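You operate a simulated robot arm through the tools that you are given. There is no shell and no other tool. Be economical: measure what you need, move in short steps, check, and stop when the job is done.

You run a simulated two-armed robot. Do the job below in one go: nothing can be reset, and whatever is moved stays where it is left.

TASK
Pick up the 38 shoe from the narrow ledge with one hand, pass it to the other hand and put it on the lowest wall shelf. Set down upright: shoe.

The check looks at the end state, three seconds after you hand in, the way a careful person would. Anything else that was tipped, shoved, dropped, spilled or broken makes it a failure.

THE ROBOT
Two 7-joint arms with two-finger grippers on one trunk, on a base that drives. Base frame: it is fixed to the floor where the robot stands at the start and does not move with it; the origin is under the middle of the robot, x ahead of it, y to its left, z up; the surface under the hand at the start is at about z = 750. Readings come in mm, degrees, newtons and seconds.
The left shoulder is at the start at [24, 219, 1130], the right one opposite. With the tool pointing down near the work surface each hand reaches from about 100 to 760 mm from the robot's upright axis, wherever it stands, measured 20 degrees to its own side. Places, roughly: lowest wall shelf [-2900, 2900, 300]. Payload 2.2 kg a hand.
The tool frame of a hand sits at the grasp point between the pads (the TCP): z along the fingers, y along the line on which they close. The tips reach 19 mm beyond it. Largest opening 116 mm; the body of the gripper starts 70 mm behind the TCP.
Orientation is told as [roll, pitch, yaw] about the base's x, y, z axes, in that order, counted from this pose: with the fingers straight down and closing along the base's y, the tool's x points along the base's -x, its y along +y and its z along -z.

THE INTERFACE
- The arms move only by the tool play_rows. It takes "left_steps", "right_steps" or both (then of equal length, played together; a hand with none holds still); each is one flat list of numbers, 6 for each row, row after row: the shift along the tool's x, y, z in units of 100 mm (1.0 is 100 mm), then the turn, a rotation vector about the tool's x, y, z in units of 180 degrees (1.0 is 180 degrees). In form: [tx, ty, tz, ax, ay, az, tx, ty, tz, ax, ay, az, ...]. A call has 1 to 10 rows; each row is the pose to reach, as a shift and turn from the pose commanded when the call began, along the tool's axes at that moment. "left_grip" and "right_grip" are, for a hand that has rows, the finger opening in m, from 0 to 0.116, set as the call begins (left out, the last holds). A call with a number of a shift or a turn outside -1 to 1 is refused whole. Rows are played at 5 a second. More than 50 mm and 8.6 degrees between two rows, or a gripper value outside its range, and nothing of the call is played. A pose out of reach is approached as far as the arm can. The call stops where the force on the tool passes 40 N (or 10 N more than at its start, if that is more) or the arm is blocked; 0.2 s more then pass. Each finger halts on what it meets, pressing with about 43 N; the grip force reading is that of the motor and also rises with nothing between the fingers. The clock runs only during rows and for 0.2 s after the last one: add rows that repeat a pose to give the fingers time. It gives the time, the measured TCP pose, the force on the tool (base axes), the opening and the grip force at its end, in the units of the frame above (readings bear some noise), with the torque about the TCP (base axes, N m) and any sound that the robot's microphone picked up.
- Cameras (640 x 400 px; columns grow to the right, rows downward): "scene" is now at [130.6, 8.5, 1294.8]; the picture's right is [0.04, -1.00, 0.00], its down [-0.62, -0.03, -0.78] and it looks along [0.78, 0.03, -0.62] (base axes); focal length 214 px, centre (320, 200). "left" rides on the left gripper at [69, 15, -97] in its tool frame; the picture's right is [-0.21, 0.98, 0.00], its down [-0.76, -0.17, -0.63] and it looks along [-0.62, -0.14, 0.77] (tool axes); focal length 251 px, centre (320, 200). "right" rides on the right gripper at [69, -15, -97] in its tool frame; the picture's right is [0.21, 0.98, 0.00], its down [-0.76, 0.17, -0.63] and it looks along [-0.62, 0.14, 0.77] (tool axes); focal length 251 px, centre (320, 200). There is no depth. A picture from a camera that has moved, and an enlarged one, comes with that camera's place and axes in the base frame and with its lens.
- capture(camera): a new picture of that camera. It takes no simulated time.
- lift_body(by): slides the trunk up (or, below 0, down) by that many mm; the arms and the scene camera ride with it, the base frame stays. It gives what a move gives, with no picture.
- drive_base(legs): drives the robot by 1 to 6 legs, each [ahead, left, turn to the left] in mm, mm and degrees, along the robot's own axes; the way and the turn of a leg run together, so that a leg with both is an arc; at most 1500 mm and 180 degrees a leg. The arms and the cameras ride along, it lands a little off, and it stops where it bumps. It gives what a move gives.
- pan_tilt(pan, tilt): turns the head with the scene camera to pan (to the left, within 80 degrees either way) and tilt (down, from -29 to 69), counted from straight ahead of the robot. It gives what a move gives.
- inspect(camera, box): a new picture of the part [left, top, right, bottom] of that camera's present view, enlarged. It takes no simulated time.
- sign_off(): hands the job in; it is judged then, once.

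Go step by step. Nothing tells you exact positions but the pictures and the camera data: compare them with the known pose of the tool, close in by small moves and look again before you grip or let go. The budget is 120 turns and 88 pictures, counting those below and the enlarged ones. Unless the task says otherwise, let go and move clear before handing in, and close with one line.

The tools are called after ">>>" as a command line: name --argument value ..., lists and objects as JSON in quotes. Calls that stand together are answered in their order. play_rows: Moves the arms, as the interface text tells. Its arguments: {"type":"object","properties":{"left_steps":{"type":"array","items":{"type":"number"}},"left_grip":{"type":"number"},"right_steps":{"type":"array","items":{"type":"number"}},"right_grip":{"type":"number"}},"required":[]} The other tools are called the same way: lift_body (by) slides the trunk up or down; drive_base (legs) drives the base; pan_tilt (pan, tilt) turns the head that bears the scene camera; capture (camera) takes a picture; inspect (camera, box) takes an enlarged picture of a part of a camera's view; sign_off () hands the job in.

At the start:

```text
t: 0.0
left_eef_pos: [396.4, 447.9, 986.6]
left_tool_rot: [-0.2, 0.1, 0.0]
left_wrist_force: [-0.6, -0.5, 0.3]
left_torque: [0.0, 0.0, -0.02]
left_opening: 116.1
left_gripper_force: 0.0
right_eef_pos: [517.3, 2.5, 1036.0]
right_tool_rot: [0.2, 0.0, -0.3]
right_wrist_force: [-0.2, -0.5, 0.0]
right_torque: [0.0, 0.0, 0.02]
right_opening: 116.0
right_gripper_force: 0.1
trunk travel left (down, up): [-275.0, 215.0]
robot x, y, heading: [0.3, 1.4, 0.3]
head pan, tilt: [2.5, 38.3]
```

scene: 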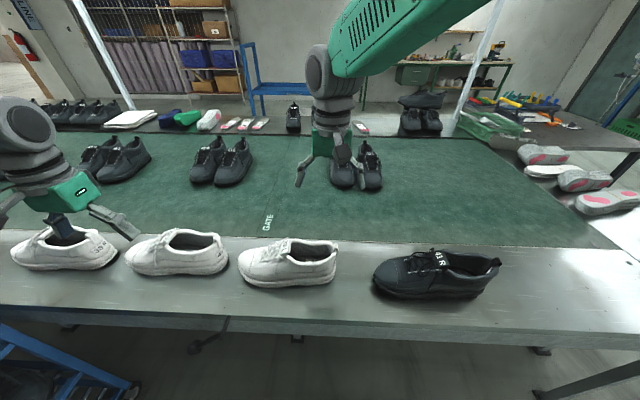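
right: 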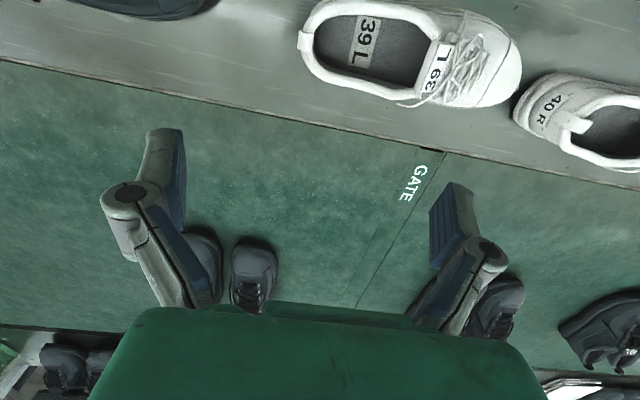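
left: 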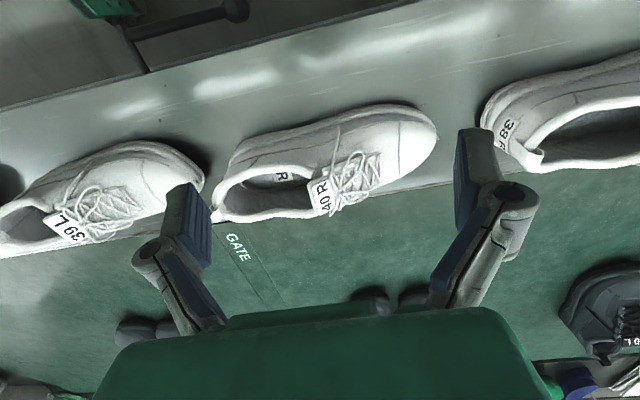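

I see four shoes on the near metal ledge; the leftmost white one seems marked 38 R. I look closer at the labels before moving.

>>> inspect --camera "left" --box '[440, 40, 640, 200]'

>>> inspect --camera "scene" --box '[0, 200, 260, 300]'

>>> inspect --camera "scene" --box '[230, 220, 530, 320]'

```text
2.50 times, centred on (540, 120) of left
camera zoom: at [327.1, 462.2, 1082.4], right [0.21, 0.98, 0.0], down [0.76, -0.17, 0.63], along [0.62, -0.14, -0.78], focal length 629 px, centre (-230, 400)
```

zoom: 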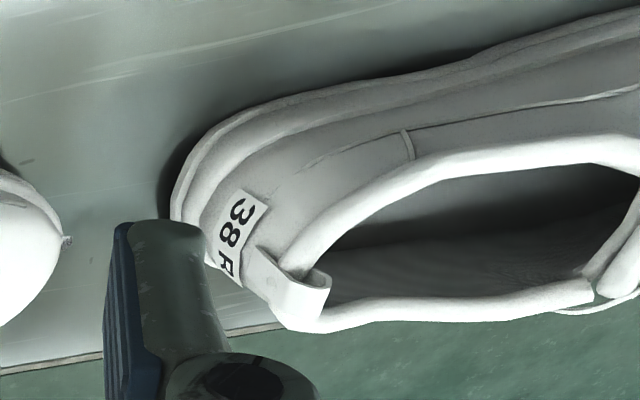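

```text
2.46 times, centred on (130, 250) of scene
camera zoom: at [130.6, 8.5, 1294.8], right [0.04, -1.0, 0.0], down [-0.62, -0.03, -0.78], along [0.78, 0.03, -0.62], focal length 528 px, centre (788, 77)
```

zoom: 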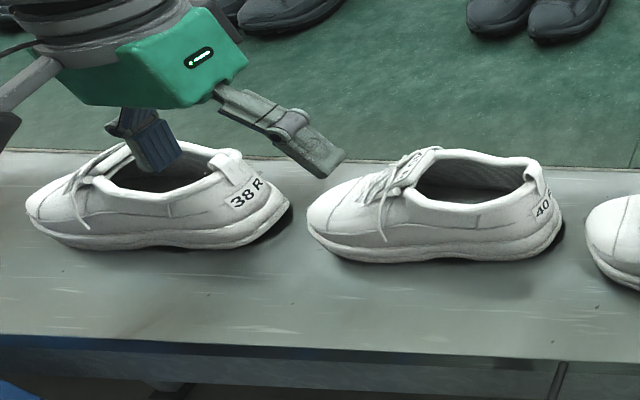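

```text
2.13 times, centred on (380, 270) of scene
camera zoom: at [130.6, 8.5, 1294.8], right [0.04, -1.0, 0.0], down [-0.62, -0.03, -0.78], along [0.78, 0.03, -0.62], focal length 458 px, centre (192, 51)
```

zoom: 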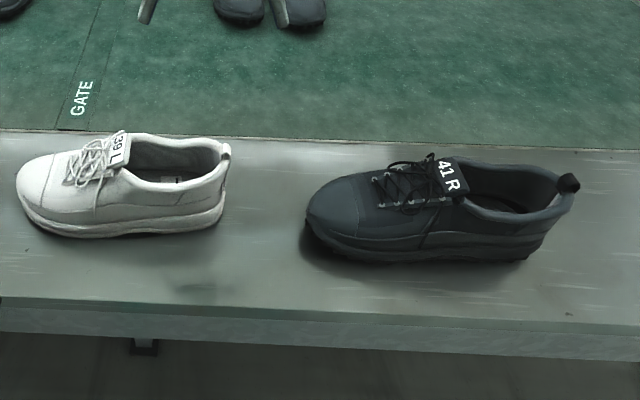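

The leftmost white shoe reads 38 R. I check that the far side of the belt isn't a second "ledge" with another 38.

>>> inspect --camera "scene" --box '[20, 80, 280, 190]'

>>> inspect --camera "scene" --box '[260, 80, 460, 200]'

```text
2.46 times, centred on (150, 135) of scene
camera zoom: at [130.6, 8.5, 1294.8], right [0.04, -1.0, 0.0], down [-0.62, -0.03, -0.78], along [0.78, 0.03, -0.62], focal length 528 px, centre (738, 360)
```

zoom: 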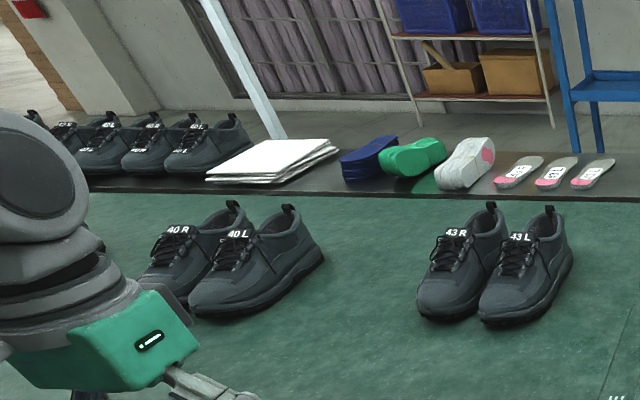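

```text
3.20 times, centred on (360, 140) of scene
camera zoom: at [130.6, 8.5, 1294.8], right [0.04, -1.0, 0.0], down [-0.62, -0.03, -0.78], along [0.78, 0.03, -0.62], focal length 686 px, centre (192, 392)
```

zoom: 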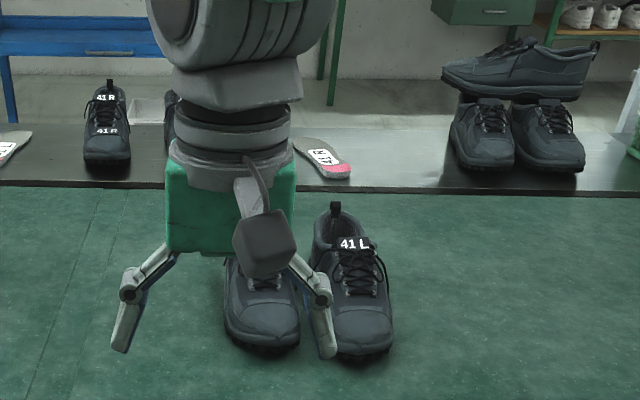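

The 38 R is on the near ledge, about x 500-560, y 640-940, heel toward the robot's middle. I'll look left toward the shelf first.

>>> pan_tilt --pan 80 --tilt 25

>>> capture --camera "scene"

```text
t: 1.5
left_eef_pos: [393.5, 445.9, 987.7]
left_tool_rot: [0.0, -0.2, 0.0]
left_wrist_force: [-0.3, -0.4, 0.0]
left_torque: [-0.01, 0.01, 0.0]
left_opening: 116.0
left_gripper_force: 0.1
right_eef_pos: [514.2, 1.0, 1037.2]
right_tool_rot: [0.3, -0.2, -0.3]
right_wrist_force: [-0.5, -0.7, 0.0]
right_torque: [0.02, -0.02, -0.03]
right_opening: 115.9
right_gripper_force: 0.0
trunk travel left (down, up): [-275.0, 215.0]
robot x, y, heading: [-4.3, 0.2, 0.1]
head pan, tilt: [80.0, 25.0]
```

```text
79 pictures are left
camera scene: at [60.6, 95.6, 1315.6], right [0.98, -0.17, 0.0], down [-0.08, -0.42, -0.9], along [0.16, 0.89, -0.43], focal length 214 px, centre (320, 200)
```

scene: 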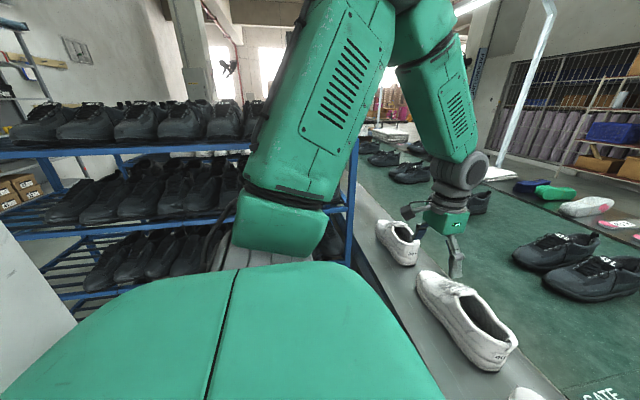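

A blue shoe rack stands to the left near the table, so room there is limited. I turn in place to look at the wall shelf and the way there before choosing grasps.

>>> drive_base --legs '[[-100, 0, 0], [0, 0, 90]]'

>>> pan_tilt --pan 45 --tilt 20

>>> capture --camera "scene"

```text
t: 6.5
left_eef_pos: [-548.8, 391.4, 988.1]
left_tool_rot: [0.1, -0.1, 90.2]
left_wrist_force: [-0.9, 0.2, -0.3]
left_torque: [-0.01, 0.04, 0.03]
left_opening: 116.1
left_gripper_force: 0.1
right_eef_pos: [-103.7, 514.9, 1037.5]
right_tool_rot: [0.4, -0.1, 90.1]
right_wrist_force: [-1.3, -0.6, -0.2]
right_torque: [-0.01, -0.06, 0.01]
right_opening: 116.0
right_gripper_force: 0.1
trunk travel left (down, up): [-275.0, 215.0]
robot x, y, heading: [-99.2, -2.0, 90.1]
head pan, tilt: [80.0, 25.0]
```

```text
t: 7.5
left_eef_pos: [-546.1, 388.2, 989.3]
left_tool_rot: [0.0, -0.3, 90.3]
left_wrist_force: [0.3, 0.1, -0.2]
left_torque: [-0.02, 0.01, -0.01]
left_opening: 116.0
left_gripper_force: 0.0
right_eef_pos: [-101.2, 512.9, 1037.3]
right_tool_rot: [0.5, -0.1, 90.1]
right_wrist_force: [-0.7, 0.6, -0.5]
right_torque: [-0.01, 0.02, -0.02]
right_opening: 116.0
right_gripper_force: 0.1
trunk travel left (down, up): [-275.0, 215.0]
robot x, y, heading: [-102.1, -1.4, 90.1]
head pan, tilt: [45.0, 20.0]
```

```text
78 pictures are left
camera scene: at [-169.0, 110.1, 1323.6], right [0.7, 0.71, 0.0], down [0.25, -0.24, -0.94], along [-0.67, 0.66, -0.35], focal length 214 px, centre (320, 200)
```

scene: 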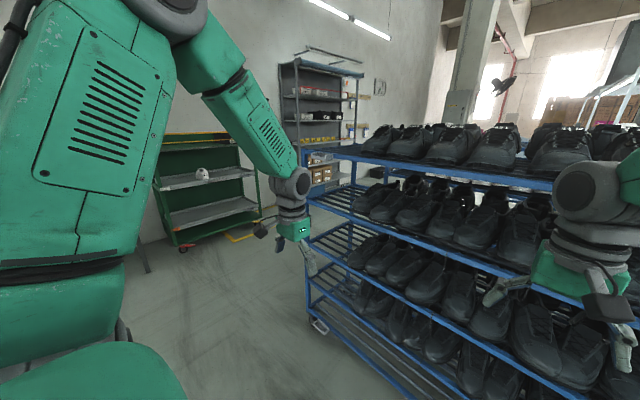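

The grey rack at the back wall projects where the task puts the wall shelf. I zoom in on it.

>>> inspect --camera "scene" --box '[250, 40, 410, 210]'

>>> inspect --camera "scene" --box '[130, 110, 350, 290]'

```text
2.35 times, centred on (330, 125) of scene
camera zoom: at [-169.0, 110.1, 1323.6], right [0.7, 0.71, 0.0], down [0.25, -0.24, -0.94], along [-0.67, 0.66, -0.35], focal length 505 px, centre (296, 376)
```

zoom: 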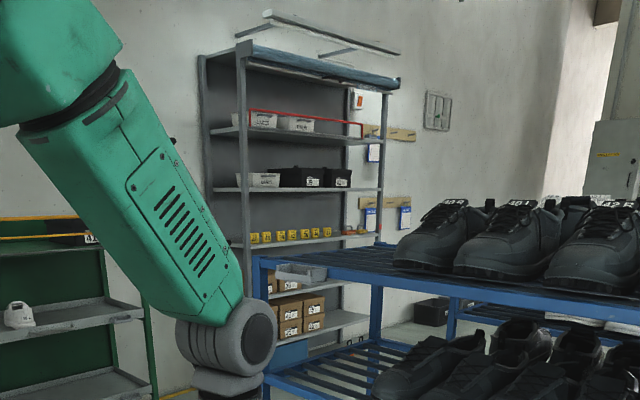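

```text
2.22 times, centred on (240, 200) of scene
camera zoom: at [-169.0, 110.1, 1323.6], right [0.7, 0.71, 0.0], down [0.25, -0.24, -0.94], along [-0.67, 0.66, -0.35], focal length 477 px, centre (498, 200)
```

zoom: 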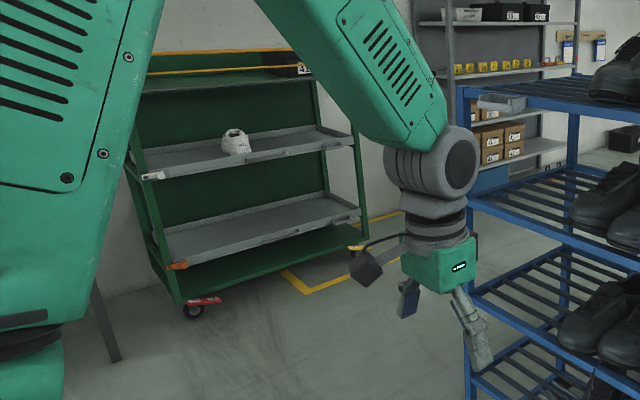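

The wall rack faces the room at about x -2700, with a bottom shelf holding shoe boxes and plenty of height above it. I go back to the table, shifted left toward the 38, staying off the shoe rack.

>>> drive_base --legs '[[0, 0, -90], [100, 0, 0], [0, 320, 0]]'

>>> pan_tilt --pan 40 --tilt 40

>>> capture --camera "scene"

>>> capture --camera "left"

```text
t: 14.2
left_eef_pos: [382.5, 752.1, 995.1]
left_tool_rot: [1.0, -0.2, 0.8]
left_wrist_force: [-0.8, -0.4, 0.0]
left_torque: [0.04, 0.01, -0.02]
left_opening: 116.1
left_gripper_force: 0.1
right_eef_pos: [510.1, 307.2, 1037.5]
right_tool_rot: [1.2, -0.2, 0.5]
right_wrist_force: [0.1, -0.9, -0.5]
right_torque: [0.06, -0.03, 0.0]
right_opening: 115.9
right_gripper_force: 0.0
trunk travel left (down, up): [-275.0, 215.0]
robot x, y, heading: [-1.1, 316.3, 0.9]
head pan, tilt: [45.0, 20.0]
```

```text
t: 15.0
left_eef_pos: [380.1, 754.7, 994.7]
left_tool_rot: [0.6, -0.5, 0.7]
left_wrist_force: [-0.5, -0.6, 0.8]
left_torque: [0.06, 0.0, -0.02]
left_opening: 116.1
left_gripper_force: 0.2
right_eef_pos: [506.4, 308.4, 1039.9]
right_tool_rot: [0.9, -0.2, 0.3]
right_wrist_force: [-0.3, -0.2, -0.5]
right_torque: [0.03, -0.01, 0.03]
right_opening: 116.1
right_gripper_force: 0.0
trunk travel left (down, up): [-275.0, 215.0]
robot x, y, heading: [-4.4, 313.2, 0.4]
head pan, tilt: [40.0, 40.0]
```

```text
75 pictures are left
camera scene: at [105.5, 359.9, 1292.9], right [0.65, -0.76, -0.01], down [-0.49, -0.41, -0.77], along [0.58, 0.51, -0.64], focal length 214 px, centre (320, 200)
```

scene: 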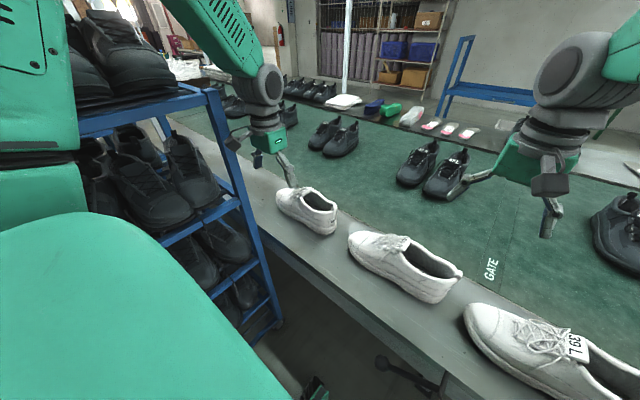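

```text
74 pictures are left
camera left: at [309.7, 766.7, 1091.0], right [0.2, 0.98, 0.01], down [0.75, -0.17, 0.64], along [0.62, -0.12, -0.77], focal length 251 px, centre (320, 200)
```

left: 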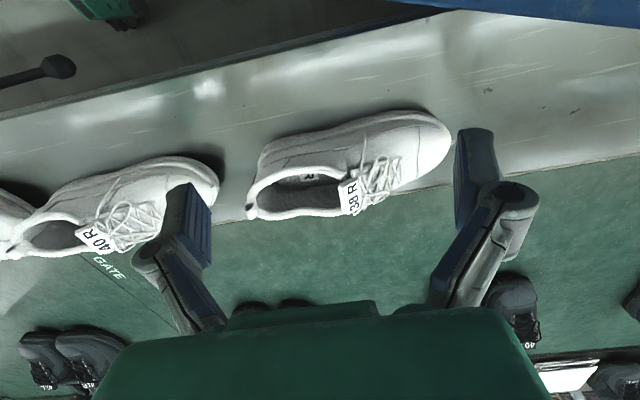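

The 38 R sits at about heel (505, 635) to toe (495, 915), near edge x≈450. I bring the left hand over it and turn it so the fingers close across the shoe's width, with its camera on the toe side.

>>> play_rows --left_steps '[-0.12, 0, 0, 0, 0, 0.047, -0.24, 0, 0, 0, 0, 0.094, -0.36, 0, 0, 0, 0, 0.141, -0.48, 0, 0, 0, 0, 0.188, -0.6, 0, 0, 0, 0, 0.235, -0.72, 0, 0, 0, 0, 0.282, -0.84, 0, 0, 0, 0, 0.329, -0.96, 0, 0, 0, 0, 0.376, -1.0, 0, 0, 0, 0, 0.423, -1.0, 0, 0, 0, 0, 0.47]' --left_grip 0.116

>>> capture --camera "left"

>>> capture --camera "scene"

```text
t: 15.4
left_eef_pos: [384.7, 769.3, 987.8]
left_tool_rot: [-0.7, 0.1, -5.2]
left_wrist_force: [0.0, 0.7, -0.4]
left_torque: [-0.09, -0.01, 0.0]
left_opening: 116.0
left_gripper_force: 0.0
right_eef_pos: [505.3, 328.2, 1039.7]
right_tool_rot: [0.3, -0.4, 0.5]
right_wrist_force: [0.3, -0.5, -0.7]
right_torque: [0.05, 0.0, -0.04]
right_opening: 116.0
right_gripper_force: 0.1
trunk travel left (down, up): [-275.0, 215.0]
robot x, y, heading: [-0.6, 318.1, 0.9]
head pan, tilt: [40.0, 40.0]
stopped in row 2 (left hand): the force on the tool passed its limit at 70 N (the readings are from after the stop); the commanded pose is now the measured one
```

```text
73 pictures are left
camera left: at [317.9, 789.7, 1084.9], right [0.3, 0.95, -0.01], down [0.74, -0.23, 0.63], along [0.6, -0.2, -0.77], focal length 251 px, centre (320, 200)
```

left: 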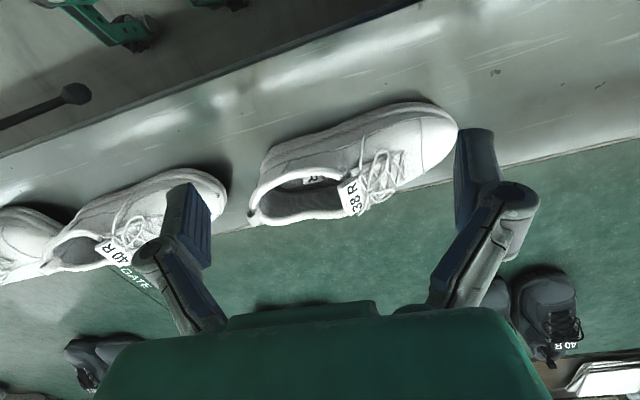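

```text
72 pictures are left
camera scene: at [106.5, 381.7, 1291.9], right [0.65, -0.76, 0.0], down [-0.49, -0.42, -0.76], along [0.58, 0.5, -0.65], focal length 214 px, centre (320, 200)
```

scene: 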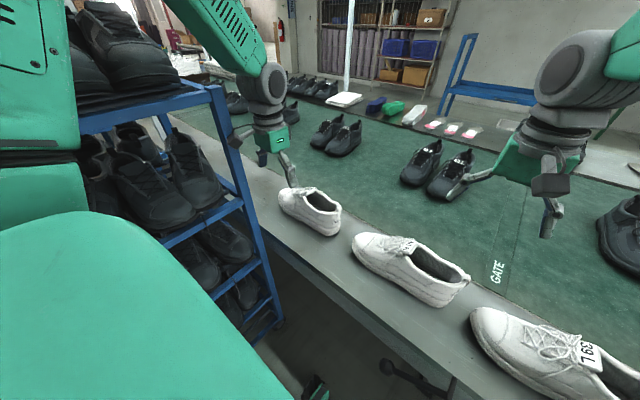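

The left wrist is right beside the rack's corner and touched it. I back off to the right, then reach forward from there before coming left again.

>>> drive_base --legs '[[0, -140, 0]]'

>>> capture --camera "scene"

```text
t: 16.8
left_eef_pos: [385.9, 655.4, 978.3]
left_tool_rot: [-2.1, -0.2, -5.1]
left_wrist_force: [-1.9, -0.3, -0.4]
left_torque: [-0.1, -0.08, 0.05]
left_opening: 115.9
left_gripper_force: 0.1
right_eef_pos: [502.9, 220.3, 1035.1]
right_tool_rot: [-1.6, 0.0, 1.0]
right_wrist_force: [-2.3, 2.5, -2.3]
right_torque: [-0.23, -0.12, 0.04]
right_opening: 115.8
right_gripper_force: 0.0
trunk travel left (down, up): [-275.0, 215.0]
robot x, y, heading: [-2.9, 181.9, 0.8]
head pan, tilt: [40.0, 40.0]
```

```text
71 pictures are left
camera scene: at [107.0, 285.2, 1289.4], right [0.65, -0.76, 0.02], down [-0.49, -0.45, -0.75], along [0.58, 0.48, -0.66], focal length 214 px, centre (320, 200)
```

scene: 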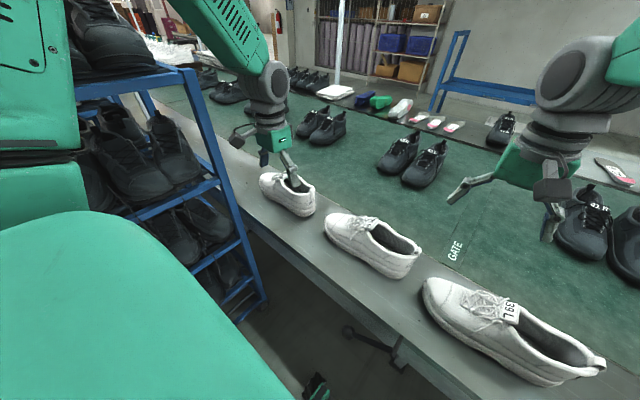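

The robot is clear and the body is settling. Now I move the left hand forward 110 mm over the ledge and then turn it.

>>> play_rows --left_steps '[0, 0, 0, 0, 0, 0, -0.3, 0, -0.1, 0, 0, 0, -0.6, 0, -0.1, 0, 0, 0, -0.9, 0, -0.1, 0, 0, 0, -1.0, 0, -0.1, 0, 0, 0, -1.0, 0, -0.1, 0, 0, 0.045, -1.0, 0, -0.1, 0, 0, 0.09, -1.0, 0, -0.1, 0, 0, 0.135, -1.0, 0, -0.1, 0, 0, 0.18, -1.0, 0, -0.1, 0, 0, 0.225]'

>>> play_rows --left_steps '[0, 0, 0, 0, 0, 0.045, 0, 0, 0, 0, 0, 0.09, 0, 0, 0, 0, 0, 0.135, 0, 0, 0, 0, 0, 0.18, 0, 0, 0, 0, 0, 0.225, 0, 0, 0, 0, 0, 0.247]'

>>> capture --camera "left"

>>> capture --camera "scene"

```text
t: 19.0
left_eef_pos: [483.0, 603.5, 1008.8]
left_tool_rot: [0.4, 0.2, -45.8]
left_wrist_force: [0.9, 0.0, 0.1]
left_torque: [0.03, 0.01, -0.01]
left_opening: 116.1
left_gripper_force: 0.1
right_eef_pos: [499.7, 173.7, 1038.4]
right_tool_rot: [1.2, -0.3, 0.8]
right_wrist_force: [0.2, -1.5, 0.4]
right_torque: [0.14, -0.01, -0.01]
right_opening: 115.9
right_gripper_force: 0.1
trunk travel left (down, up): [-275.0, 215.0]
robot x, y, heading: [-2.0, 182.7, 0.9]
head pan, tilt: [40.0, 40.0]
```

```text
t: 20.4
left_eef_pos: [483.0, 603.7, 1008.1]
left_tool_rot: [0.1, 0.2, -90.3]
left_wrist_force: [0.2, 1.4, 0.5]
left_torque: [0.03, -0.01, -0.01]
left_opening: 116.1
left_gripper_force: 0.2
right_eef_pos: [499.6, 176.4, 1037.9]
right_tool_rot: [0.8, -0.3, 1.0]
right_wrist_force: [-0.2, -0.7, 0.1]
right_torque: [0.05, -0.01, -0.01]
right_opening: 115.8
right_gripper_force: 0.1
trunk travel left (down, up): [-275.0, 215.0]
robot x, y, heading: [-2.5, 180.6, 0.9]
head pan, tilt: [40.0, 40.0]
```

```text
70 pictures are left
camera left: at [498.0, 672.1, 1105.3], right [0.98, -0.22, 0.0], down [-0.17, -0.76, 0.63], along [-0.14, -0.61, -0.78], focal length 251 px, centre (320, 200)
```

left: 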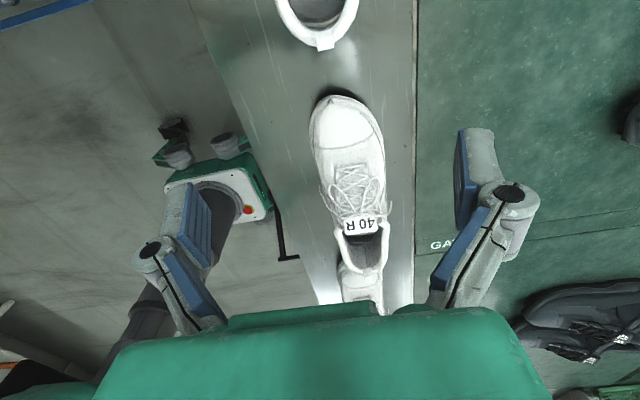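

```text
69 pictures are left
camera scene: at [107.7, 247.5, 1291.9], right [0.65, -0.76, 0.0], down [-0.49, -0.43, -0.76], along [0.58, 0.5, -0.65], focal length 214 px, centre (320, 200)
```

scene: 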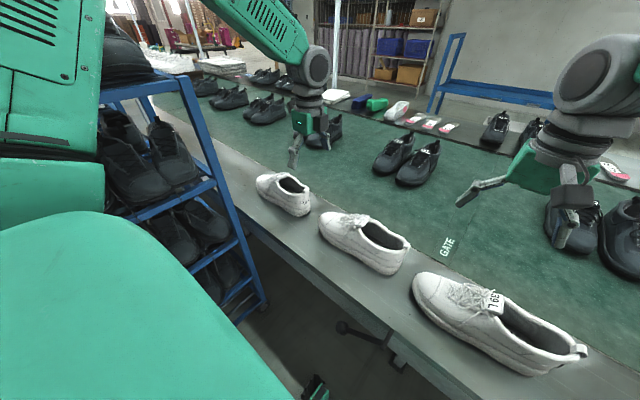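

The hand is turned properly. I drive 110 mm left, staying short of the rack, and look from above the shoe.

>>> drive_base --legs '[[0, 110, 0]]'

>>> play_rows --left_steps '[0.2, 0, 0, 0, 0, 0, 0.5, 0, 0, 0, 0, 0, 0.5, 0, 0, 0, 0, 0, 0.5, 0, 0, 0, 0, 0]'

>>> capture --camera "left"

>>> capture --camera "scene"

```text
t: 21.6
left_eef_pos: [484.2, 682.0, 1016.9]
left_tool_rot: [-0.2, 2.0, -89.9]
left_wrist_force: [1.2, -1.6, 1.1]
left_torque: [0.2, 0.11, 0.01]
left_opening: 116.0
left_gripper_force: 0.1
right_eef_pos: [507.2, 253.0, 1033.7]
right_tool_rot: [2.5, 0.1, 1.4]
right_wrist_force: [1.3, -2.3, 0.5]
right_torque: [0.23, 0.16, 0.01]
right_opening: 115.7
right_gripper_force: 0.0
trunk travel left (down, up): [-275.0, 215.0]
robot x, y, heading: [-2.1, 279.6, 1.0]
head pan, tilt: [40.0, 40.0]
```

```text
t: 22.6
left_eef_pos: [475.7, 772.1, 1004.5]
left_tool_rot: [0.2, -0.3, -89.9]
left_wrist_force: [0.9, 0.9, -1.0]
left_torque: [0.02, 0.01, -0.01]
left_opening: 115.9
left_gripper_force: 0.1
right_eef_pos: [501.6, 291.5, 1045.9]
right_tool_rot: [1.1, -0.6, 0.6]
right_wrist_force: [-0.4, -1.5, 0.6]
right_torque: [0.03, 0.05, 0.02]
right_opening: 116.0
right_gripper_force: 0.1
trunk travel left (down, up): [-275.0, 215.0]
robot x, y, heading: [-2.3, 281.6, 1.2]
head pan, tilt: [40.0, 40.0]
```

```text
68 pictures are left
camera left: at [491.0, 842.5, 1099.9], right [0.98, -0.21, 0.0], down [-0.17, -0.75, 0.64], along [-0.13, -0.62, -0.77], focal length 251 px, centre (320, 200)
```

left: 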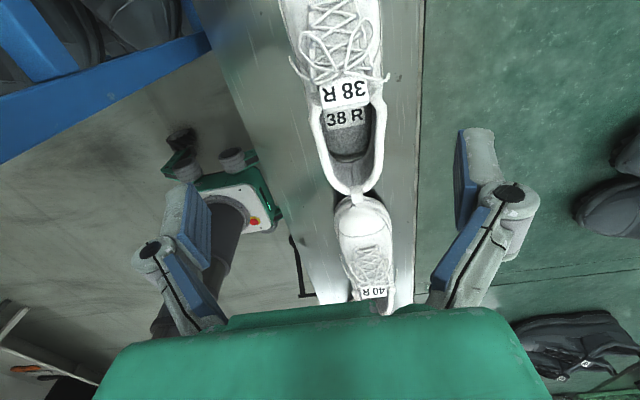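

```text
67 pictures are left
camera scene: at [107.7, 327.4, 1292.9], right [0.66, -0.75, -0.01], down [-0.49, -0.41, -0.77], along [0.57, 0.51, -0.64], focal length 214 px, centre (320, 200)
```

scene: 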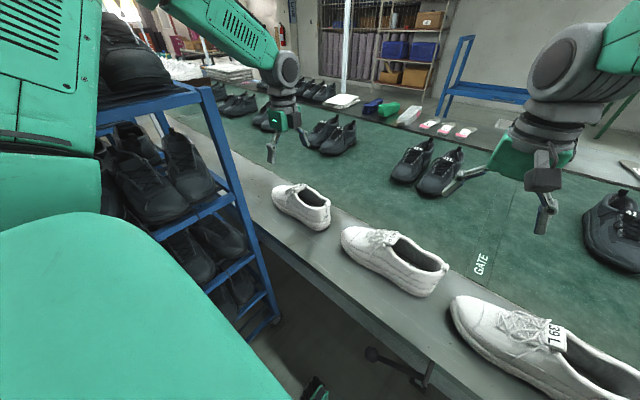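

I see the opening centred near x 503, y 750, and the heel tab near y 635. I zoom to judge the shoe's width at the sole before going down.

>>> inspect --camera "left" --box '[220, 0, 460, 200]'

>>> inspect --camera "scene" --box '[220, 130, 380, 250]'

```text
2.00 times, centred on (340, 100) of left
camera zoom: at [491.0, 842.5, 1099.9], right [0.98, -0.21, 0.0], down [-0.17, -0.75, 0.64], along [-0.13, -0.62, -0.77], focal length 503 px, centre (280, 400)
```

zoom: 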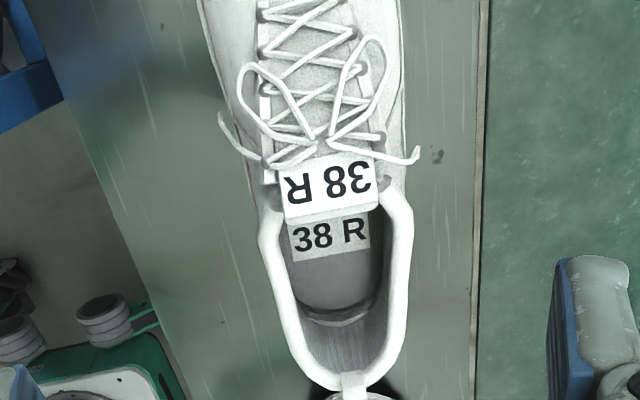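

```text
3.33 times, centred on (300, 190) of scene
camera zoom: at [107.7, 327.4, 1292.9], right [0.66, -0.75, -0.01], down [-0.49, -0.41, -0.77], along [0.57, 0.51, -0.64], focal length 715 px, centre (387, 233)
```

zoom: 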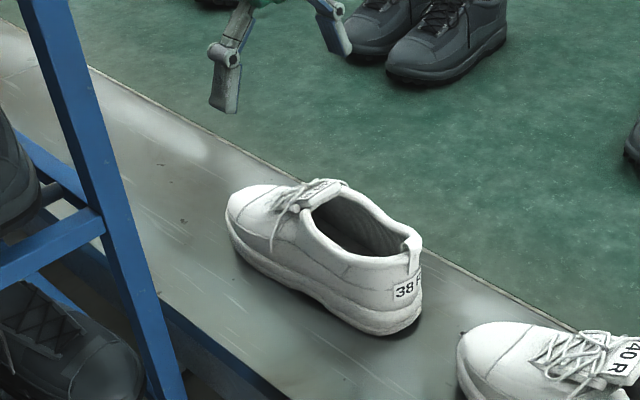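

The collar is about 80 mm wide at y≈720, centred near x 499, so it fits within the 116 mm opening. I align above that and go down to z≈900 for a check.

>>> play_rows --left_steps '[-0.2, 0.1, 0.2, 0, 0, 0, -0.47, 0.23, 0.4, 0, 0, 0, -0.47, 0.23, 0.7, 0, 0, 0, -0.47, 0.23, 1.0, 0, 0, 0, -0.47, 0.23, 1.0, 0, 0, 0]'

>>> capture --camera "left"

>>> inspect --camera "scene" --box '[220, 90, 380, 250]'

```text
t: 23.8
left_eef_pos: [498.7, 735.6, 900.4]
left_tool_rot: [0.3, -1.0, -89.6]
left_wrist_force: [-1.0, 1.2, -0.3]
left_torque: [-0.07, -0.04, 0.03]
left_opening: 115.8
left_gripper_force: 0.1
right_eef_pos: [495.5, 307.2, 1037.3]
right_tool_rot: [-0.6, -0.4, 1.6]
right_wrist_force: [-0.2, 1.0, 0.9]
right_torque: [-0.07, -0.02, 0.02]
right_opening: 115.9
right_gripper_force: 0.1
trunk travel left (down, up): [-275.0, 215.0]
robot x, y, heading: [-5.1, 285.1, 1.2]
head pan, tilt: [40.0, 40.0]
```

```text
64 pictures are left
camera left: at [513.4, 805.8, 995.8], right [0.98, -0.21, 0.01], down [-0.16, -0.75, 0.64], along [-0.13, -0.63, -0.76], focal length 251 px, centre (320, 200)
```

left: 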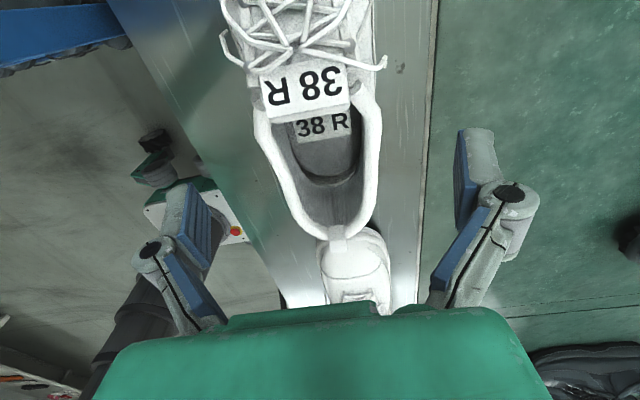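

```text
2.50 times, centred on (300, 170) of scene
camera zoom: at [105.3, 373.0, 1290.5], right [0.66, -0.75, 0.01], down [-0.49, -0.44, -0.75], along [0.57, 0.49, -0.66], focal length 536 px, centre (370, 275)
```

zoom: 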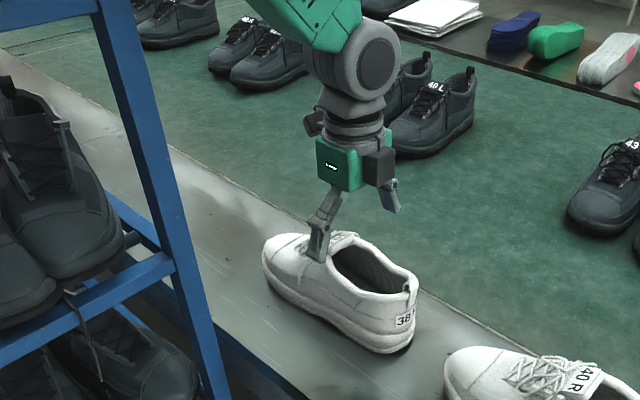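

The body sways a bit after driving, so I wait still and read the pose again.

>>> play_rows --left_steps '[0, 0, 0, 0, 0, 0, 0, 0, 0, 0, 0, 0, 0, 0, 0, 0, 0, 0, 0, 0, 0, 0, 0, 0, 0, 0, 0, 0, 0, 0, 0, 0, 0, 0, 0, 0, 0, 0, 0, 0, 0, 0, 0, 0, 0, 0, 0, 0, 0, 0, 0, 0, 0, 0, 0, 0, 0, 0, 0, 0]'

>>> play_rows --left_steps '[0, 0, 0, 0, 0, 0, 0, 0, 0, 0, 0, 0]'

>>> capture --camera "left"

```text
t: 25.9
left_eef_pos: [500.5, 725.5, 903.9]
left_tool_rot: [0.3, -0.4, -89.8]
left_wrist_force: [-0.1, 0.5, -0.6]
left_torque: [-0.01, -0.03, 0.01]
left_opening: 115.8
left_gripper_force: 0.1
right_eef_pos: [499.6, 293.8, 1042.4]
right_tool_rot: [0.5, -0.6, 1.0]
right_wrist_force: [-0.5, 0.1, 0.3]
right_torque: [0.01, 0.0, 0.01]
right_opening: 116.0
right_gripper_force: 0.1
trunk travel left (down, up): [-275.0, 215.0]
robot x, y, heading: [-3.1, 282.8, 1.5]
head pan, tilt: [40.0, 40.0]
```

```text
t: 26.6
left_eef_pos: [501.6, 699.7, 914.6]
left_tool_rot: [0.4, 0.6, -90.0]
left_wrist_force: [-0.6, -1.5, 1.4]
left_torque: [0.12, 0.05, -0.06]
left_opening: 116.0
left_gripper_force: 0.0
right_eef_pos: [497.0, 268.0, 1040.8]
right_tool_rot: [1.2, -0.4, 1.1]
right_wrist_force: [0.4, -1.7, 0.4]
right_torque: [0.14, 0.01, -0.01]
right_opening: 115.8
right_gripper_force: 0.1
trunk travel left (down, up): [-275.0, 215.0]
robot x, y, heading: [2.0, 280.2, 1.2]
head pan, tilt: [40.0, 40.0]
```

```text
62 pictures are left
camera left: at [516.3, 766.9, 1012.1], right [0.98, -0.22, 0.0], down [-0.17, -0.76, 0.62], along [-0.13, -0.61, -0.78], focal length 251 px, centre (320, 200)
```

left: 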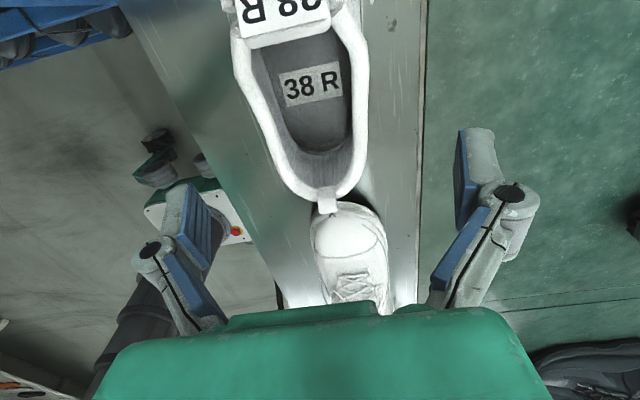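

The trunk still sways about ±15 mm sideways. I wait some more seconds for it to die down.

>>> play_rows --left_steps '[0, 0, 0, 0, 0, 0, 0, 0, 0, 0, 0, 0, 0, 0, 0, 0, 0, 0, 0, 0, 0, 0, 0, 0, 0, 0, 0, 0, 0, 0, 0, 0, 0, 0, 0, 0, 0, 0, 0, 0, 0, 0, 0, 0, 0, 0, 0, 0, 0, 0, 0, 0, 0, 0, 0, 0, 0, 0, 0, 0]'

>>> play_rows --left_steps '[0, 0, 0, 0, 0, 0, 0, 0, 0, 0, 0, 0, 0, 0, 0, 0, 0, 0, 0, 0, 0, 0, 0, 0, 0, 0, 0, 0, 0, 0, 0, 0, 0, 0, 0, 0, 0, 0, 0, 0, 0, 0, 0, 0, 0, 0, 0, 0, 0, 0, 0, 0, 0, 0, 0, 0, 0, 0, 0, 0]'

>>> play_rows --left_steps '[0, 0, 0, 0, 0, 0, 0, 0, 0, 0, 0, 0, 0, 0, 0, 0, 0, 0, 0, 0, 0, 0, 0, 0]'

>>> play_rows --left_steps '[0, 0, 0, 0, 0, 0]'

>>> play_rows --left_steps '[0, 0, 0, 0, 0, 0]'

```text
t: 28.8
left_eef_pos: [501.0, 743.2, 898.4]
left_tool_rot: [0.2, -1.4, -89.7]
left_wrist_force: [-1.4, 1.4, -0.7]
left_torque: [-0.11, -0.04, 0.03]
left_opening: 115.8
left_gripper_force: 0.1
right_eef_pos: [495.8, 316.0, 1039.9]
right_tool_rot: [-0.8, -0.3, 1.6]
right_wrist_force: [0.1, 0.9, 0.1]
right_torque: [-0.14, -0.04, 0.0]
right_opening: 116.1
right_gripper_force: 0.1
trunk travel left (down, up): [-275.0, 215.0]
robot x, y, heading: [-5.4, 291.3, 1.5]
head pan, tilt: [40.0, 40.0]
```

```text
t: 30.9
left_eef_pos: [501.0, 712.1, 909.9]
left_tool_rot: [0.4, 0.3, -89.9]
left_wrist_force: [-0.8, -1.2, -0.4]
left_torque: [0.06, 0.02, -0.02]
left_opening: 116.1
left_gripper_force: 0.1
right_eef_pos: [497.8, 279.0, 1039.7]
right_tool_rot: [0.7, -0.5, 1.2]
right_wrist_force: [0.5, -0.1, 0.5]
right_torque: [0.1, 0.02, 0.0]
right_opening: 116.0
right_gripper_force: 0.1
trunk travel left (down, up): [-275.0, 215.0]
robot x, y, heading: [-6.2, 278.7, 1.2]
head pan, tilt: [40.0, 40.0]
```

```text
t: 31.9
left_eef_pos: [501.8, 725.1, 905.6]
left_tool_rot: [0.4, -0.4, -89.8]
left_wrist_force: [0.0, 0.8, 0.2]
left_torque: [0.0, 0.0, -0.04]
left_opening: 115.9
left_gripper_force: 0.0
right_eef_pos: [496.8, 295.4, 1039.5]
right_tool_rot: [0.1, -0.4, 1.3]
right_wrist_force: [-0.1, -0.5, -0.1]
right_torque: [0.02, -0.01, 0.01]
right_opening: 116.3
right_gripper_force: 0.0
trunk travel left (down, up): [-275.0, 215.0]
robot x, y, heading: [-5.4, 286.4, 1.4]
head pan, tilt: [40.0, 40.0]
```

```text
t: 32.4
left_eef_pos: [499.8, 724.3, 905.1]
left_tool_rot: [0.3, -0.4, -89.8]
left_wrist_force: [-0.3, 0.1, -0.6]
left_torque: [-0.01, 0.05, 0.0]
left_opening: 115.9
left_gripper_force: 0.0
right_eef_pos: [496.5, 295.2, 1039.9]
right_tool_rot: [0.1, -0.4, 1.3]
right_wrist_force: [-0.6, -0.1, -0.1]
right_torque: [0.01, 0.02, -0.01]
right_opening: 116.1
right_gripper_force: 0.2
trunk travel left (down, up): [-275.0, 215.0]
robot x, y, heading: [-4.4, 284.9, 1.3]
head pan, tilt: [40.0, 40.0]
```

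```text
t: 32.8
left_eef_pos: [501.3, 719.8, 908.0]
left_tool_rot: [0.3, -0.1, -89.9]
left_wrist_force: [0.0, -0.6, 1.0]
left_torque: [0.02, 0.03, -0.04]
left_opening: 116.1
left_gripper_force: 0.0
right_eef_pos: [497.1, 290.3, 1039.1]
right_tool_rot: [0.3, -0.5, 1.2]
right_wrist_force: [-0.4, 0.7, 0.1]
right_torque: [0.01, 0.0, -0.03]
right_opening: 115.7
right_gripper_force: 0.1
trunk travel left (down, up): [-275.0, 215.0]
robot x, y, heading: [-4.5, 283.8, 1.2]
head pan, tilt: [40.0, 40.0]
```

It has settled at about (500.5, 724, 906). One picture to confirm centring, then down.

>>> capture --camera "left"

```text
61 pictures are left
camera left: at [515.6, 788.0, 1004.0], right [0.98, -0.21, 0.01], down [-0.17, -0.76, 0.63], along [-0.13, -0.62, -0.77], focal length 251 px, centre (320, 200)
```

left: 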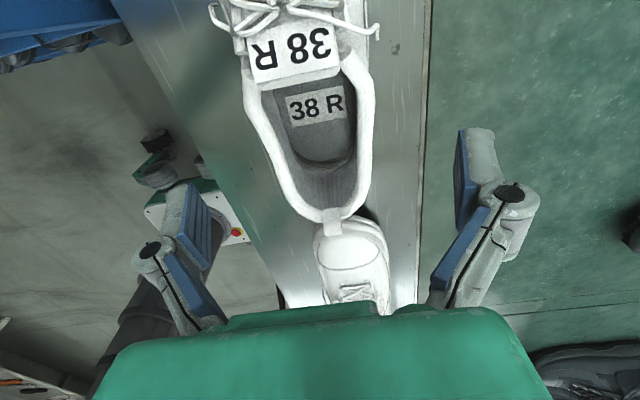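

The shoe's centre reads about x 496; I shift 4 mm and go down in two steps, watching force.

>>> play_rows --left_steps '[0, -0.04, 0.2, 0, 0, 0, 0, -0.04, 0.4, 0, 0, 0, 0, -0.04, 0.55, 0, 0, 0, 0, -0.04, 0.6, 0, 0, 0]'

>>> capture --camera "left"

>>> inspect --camera "scene" --box '[220, 90, 380, 250]'

```text
t: 33.8
left_eef_pos: [495.9, 729.4, 842.6]
left_tool_rot: [0.4, -0.7, -89.9]
left_wrist_force: [0.5, -0.6, 0.2]
left_torque: [-0.01, 0.01, -0.01]
left_opening: 116.2
left_gripper_force: 0.0
right_eef_pos: [497.0, 301.2, 1039.7]
right_tool_rot: [-0.2, -0.4, 1.3]
right_wrist_force: [-0.6, 0.7, 0.8]
right_torque: [0.02, -0.03, -0.05]
right_opening: 115.9
right_gripper_force: 0.0
trunk travel left (down, up): [-275.0, 215.0]
robot x, y, heading: [-2.3, 283.3, 1.6]
head pan, tilt: [40.0, 40.0]
```

```text
60 pictures are left
camera left: at [509.9, 800.1, 938.7], right [0.98, -0.21, 0.01], down [-0.17, -0.75, 0.64], along [-0.13, -0.63, -0.77], focal length 251 px, centre (320, 200)
```

left: 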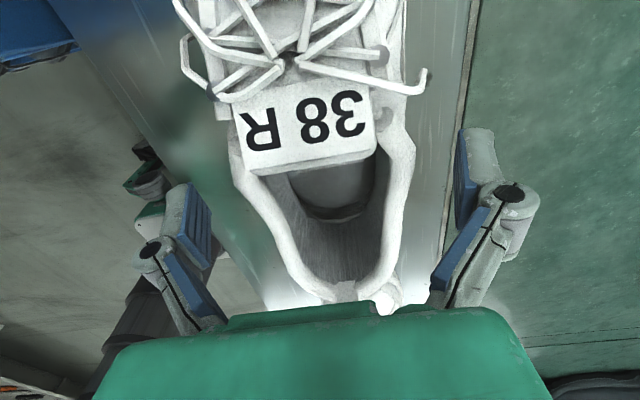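

```text
2.50 times, centred on (300, 170) of scene
camera zoom: at [106.3, 350.7, 1292.0], right [0.66, -0.75, 0.0], down [-0.49, -0.43, -0.76], along [0.57, 0.5, -0.65], focal length 536 px, centre (370, 275)
```

zoom: 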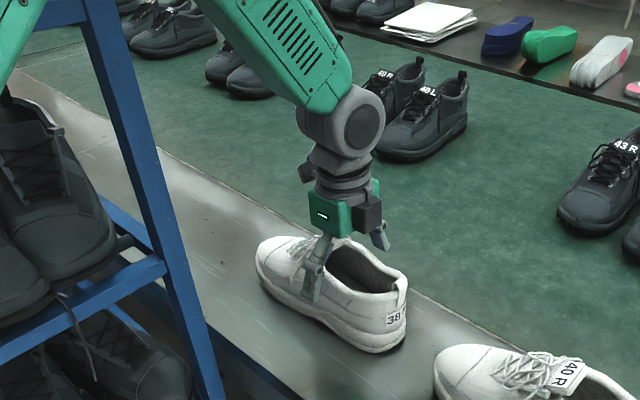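

Well centred, fingers on both sides of the collar. I go down the last 48 mm.

>>> play_rows --left_steps '[0, 0, 0.15, 0, 0, 0, 0, 0, 0.3, 0, 0, 0, 0, 0, 0.42, 0, 0, 0, 0, 0, 0.48, 0, 0, 0, 0, 0, 0.48, 0, 0, 0]'

>>> capture --camera "left"

>>> inspect --camera "scene" --box '[240, 110, 380, 250]'

```text
t: 35.0
left_eef_pos: [495.9, 724.1, 798.7]
left_tool_rot: [0.2, -0.1, -89.7]
left_wrist_force: [-3.9, 6.1, 32.0]
left_torque: [0.08, -0.46, 0.26]
left_opening: 114.8
left_gripper_force: 20.6
right_eef_pos: [497.3, 291.2, 1039.5]
right_tool_rot: [0.1, -0.4, 1.3]
right_wrist_force: [-0.1, -0.9, 0.0]
right_torque: [-0.02, 0.08, 0.0]
right_opening: 115.8
right_gripper_force: 0.1
trunk travel left (down, up): [-275.0, 215.0]
robot x, y, heading: [-4.2, 282.3, 1.3]
head pan, tilt: [40.0, 40.0]
```

```text
58 pictures are left
camera left: at [510.5, 791.1, 894.9], right [0.98, -0.21, 0.01], down [-0.17, -0.76, 0.63], along [-0.13, -0.62, -0.77], focal length 251 px, centre (320, 200)
```

left: 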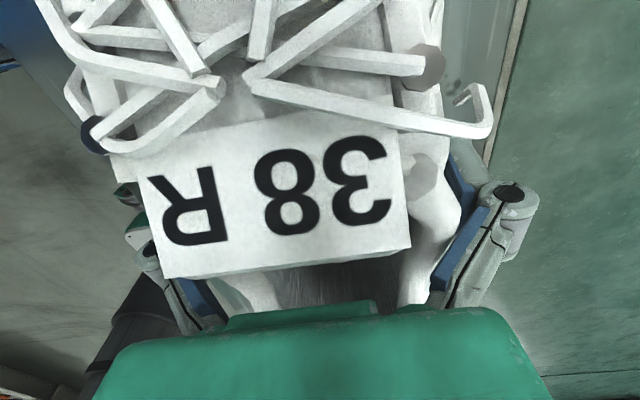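

```text
2.86 times, centred on (310, 180) of scene
camera zoom: at [105.3, 344.4, 1292.4], right [0.66, -0.75, 0.0], down [-0.49, -0.43, -0.76], along [0.57, 0.5, -0.65], focal length 613 px, centre (349, 257)
```

zoom: 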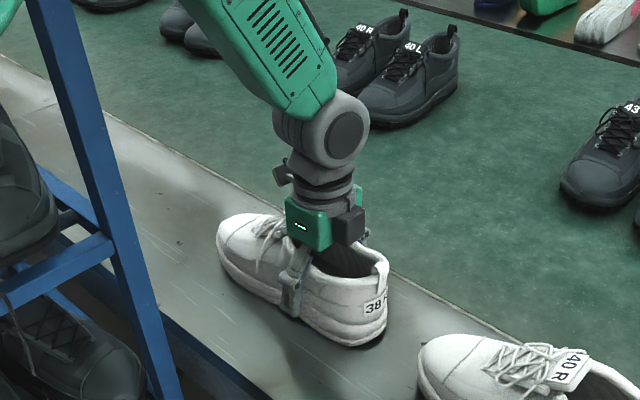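

The fingertips touch the flared sole edge at z≈780. I go up 10 mm and 12 mm toward the heel where it is narrower, then close on the upper.

>>> play_rows --left_steps '[0, 0, -0.12, 0, 0, 0, -0.06, 0, -0.12, 0, 0, 0, -0.12, 0, -0.11, 0, 0, 0, -0.12, 0, -0.1, 0, 0, 0]'

```text
t: 36.0
left_eef_pos: [497.3, 708.9, 807.7]
left_tool_rot: [0.3, -0.3, -90.0]
left_wrist_force: [-0.1, -1.0, 0.2]
left_torque: [-0.03, 0.02, 0.0]
left_opening: 116.0
left_gripper_force: 0.0
right_eef_pos: [497.4, 290.8, 1039.0]
right_tool_rot: [0.1, -0.4, 1.3]
right_wrist_force: [0.1, -0.5, -0.5]
right_torque: [0.0, -0.01, -0.01]
right_opening: 115.7
right_gripper_force: 0.1
trunk travel left (down, up): [-275.0, 215.0]
robot x, y, heading: [-4.3, 282.2, 1.2]
head pan, tilt: [40.0, 40.0]
```

No contact now. Close the left fingers.

>>> play_rows --left_steps '[0, 0, 0, 0, 0, 0, 0, 0, 0, 0, 0, 0, 0, 0, 0, 0, 0, 0, 0, 0, 0, 0, 0, 0]' --left_grip 0.0

>>> capture --camera "left"

>>> inspect --camera "scene" --box '[240, 110, 380, 250]'

```text
t: 37.0
left_eef_pos: [496.1, 711.4, 806.0]
left_tool_rot: [0.3, -0.4, -89.8]
left_wrist_force: [0.5, 0.0, -0.3]
left_torque: [0.17, 0.09, -0.14]
left_opening: 96.7
left_gripper_force: 43.2
right_eef_pos: [497.8, 294.8, 1038.3]
right_tool_rot: [0.1, -0.4, 1.4]
right_wrist_force: [0.5, -0.2, -0.3]
right_torque: [0.01, -0.02, -0.01]
right_opening: 116.0
right_gripper_force: 0.1
trunk travel left (down, up): [-275.0, 215.0]
robot x, y, heading: [-5.9, 281.3, 1.5]
head pan, tilt: [40.0, 40.0]
```

```text
56 pictures are left
camera left: at [511.1, 780.9, 902.4], right [0.98, -0.21, 0.01], down [-0.17, -0.75, 0.64], along [-0.13, -0.62, -0.77], focal length 251 px, centre (320, 200)
```

left: 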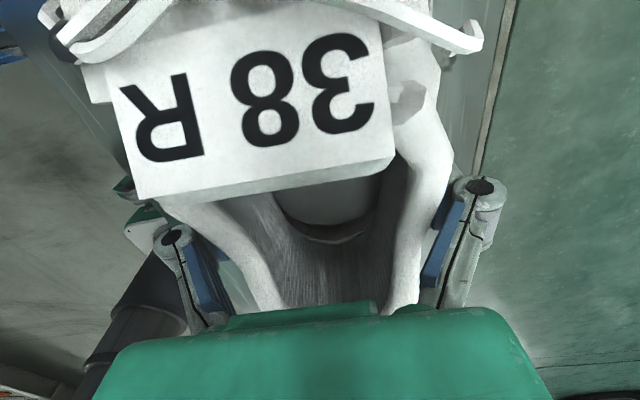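

```text
2.86 times, centred on (310, 180) of scene
camera zoom: at [106.7, 345.8, 1292.1], right [0.66, -0.75, 0.0], down [-0.49, -0.43, -0.76], along [0.57, 0.5, -0.65], focal length 613 px, centre (349, 257)
```

zoom: 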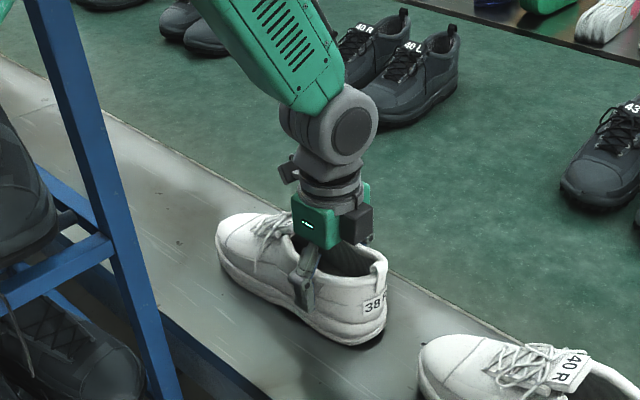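

Gripped at 96.7 mm with 43 N. I lift slowly and check for slip.

>>> play_rows --left_steps '[0, 0, -0.1, 0, 0, 0, 0, 0, -0.2, 0, 0, 0, 0, 0, -0.3, 0, 0, 0, 0, 0, -0.4, 0, 0, 0, 0, 0, -0.4, 0, 0, 0]'

>>> inspect --camera "scene" --box '[240, 110, 380, 250]'

```text
t: 38.1
left_eef_pos: [496.8, 711.9, 848.7]
left_tool_rot: [0.4, -0.4, -89.8]
left_wrist_force: [-0.6, 0.2, -3.1]
left_torque: [-0.2, 0.01, -0.02]
left_opening: 96.4
left_gripper_force: 43.0
right_eef_pos: [496.9, 294.6, 1038.9]
right_tool_rot: [0.0, -0.5, 1.3]
right_wrist_force: [-0.8, -0.3, 0.1]
right_torque: [0.0, -0.04, -0.01]
right_opening: 116.1
right_gripper_force: 0.1
trunk travel left (down, up): [-275.0, 215.0]
robot x, y, heading: [-3.0, 285.3, 1.2]
head pan, tilt: [40.0, 40.0]
```

```text
2.86 times, centred on (310, 180) of scene
camera zoom: at [107.0, 345.8, 1292.0], right [0.66, -0.75, 0.0], down [-0.49, -0.43, -0.76], along [0.57, 0.5, -0.65], focal length 613 px, centre (349, 257)
```

zoom: 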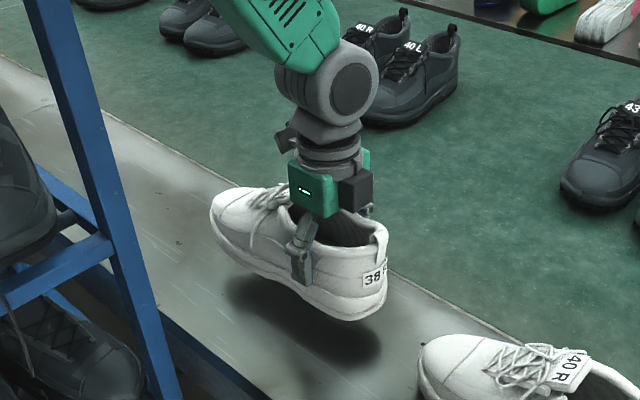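

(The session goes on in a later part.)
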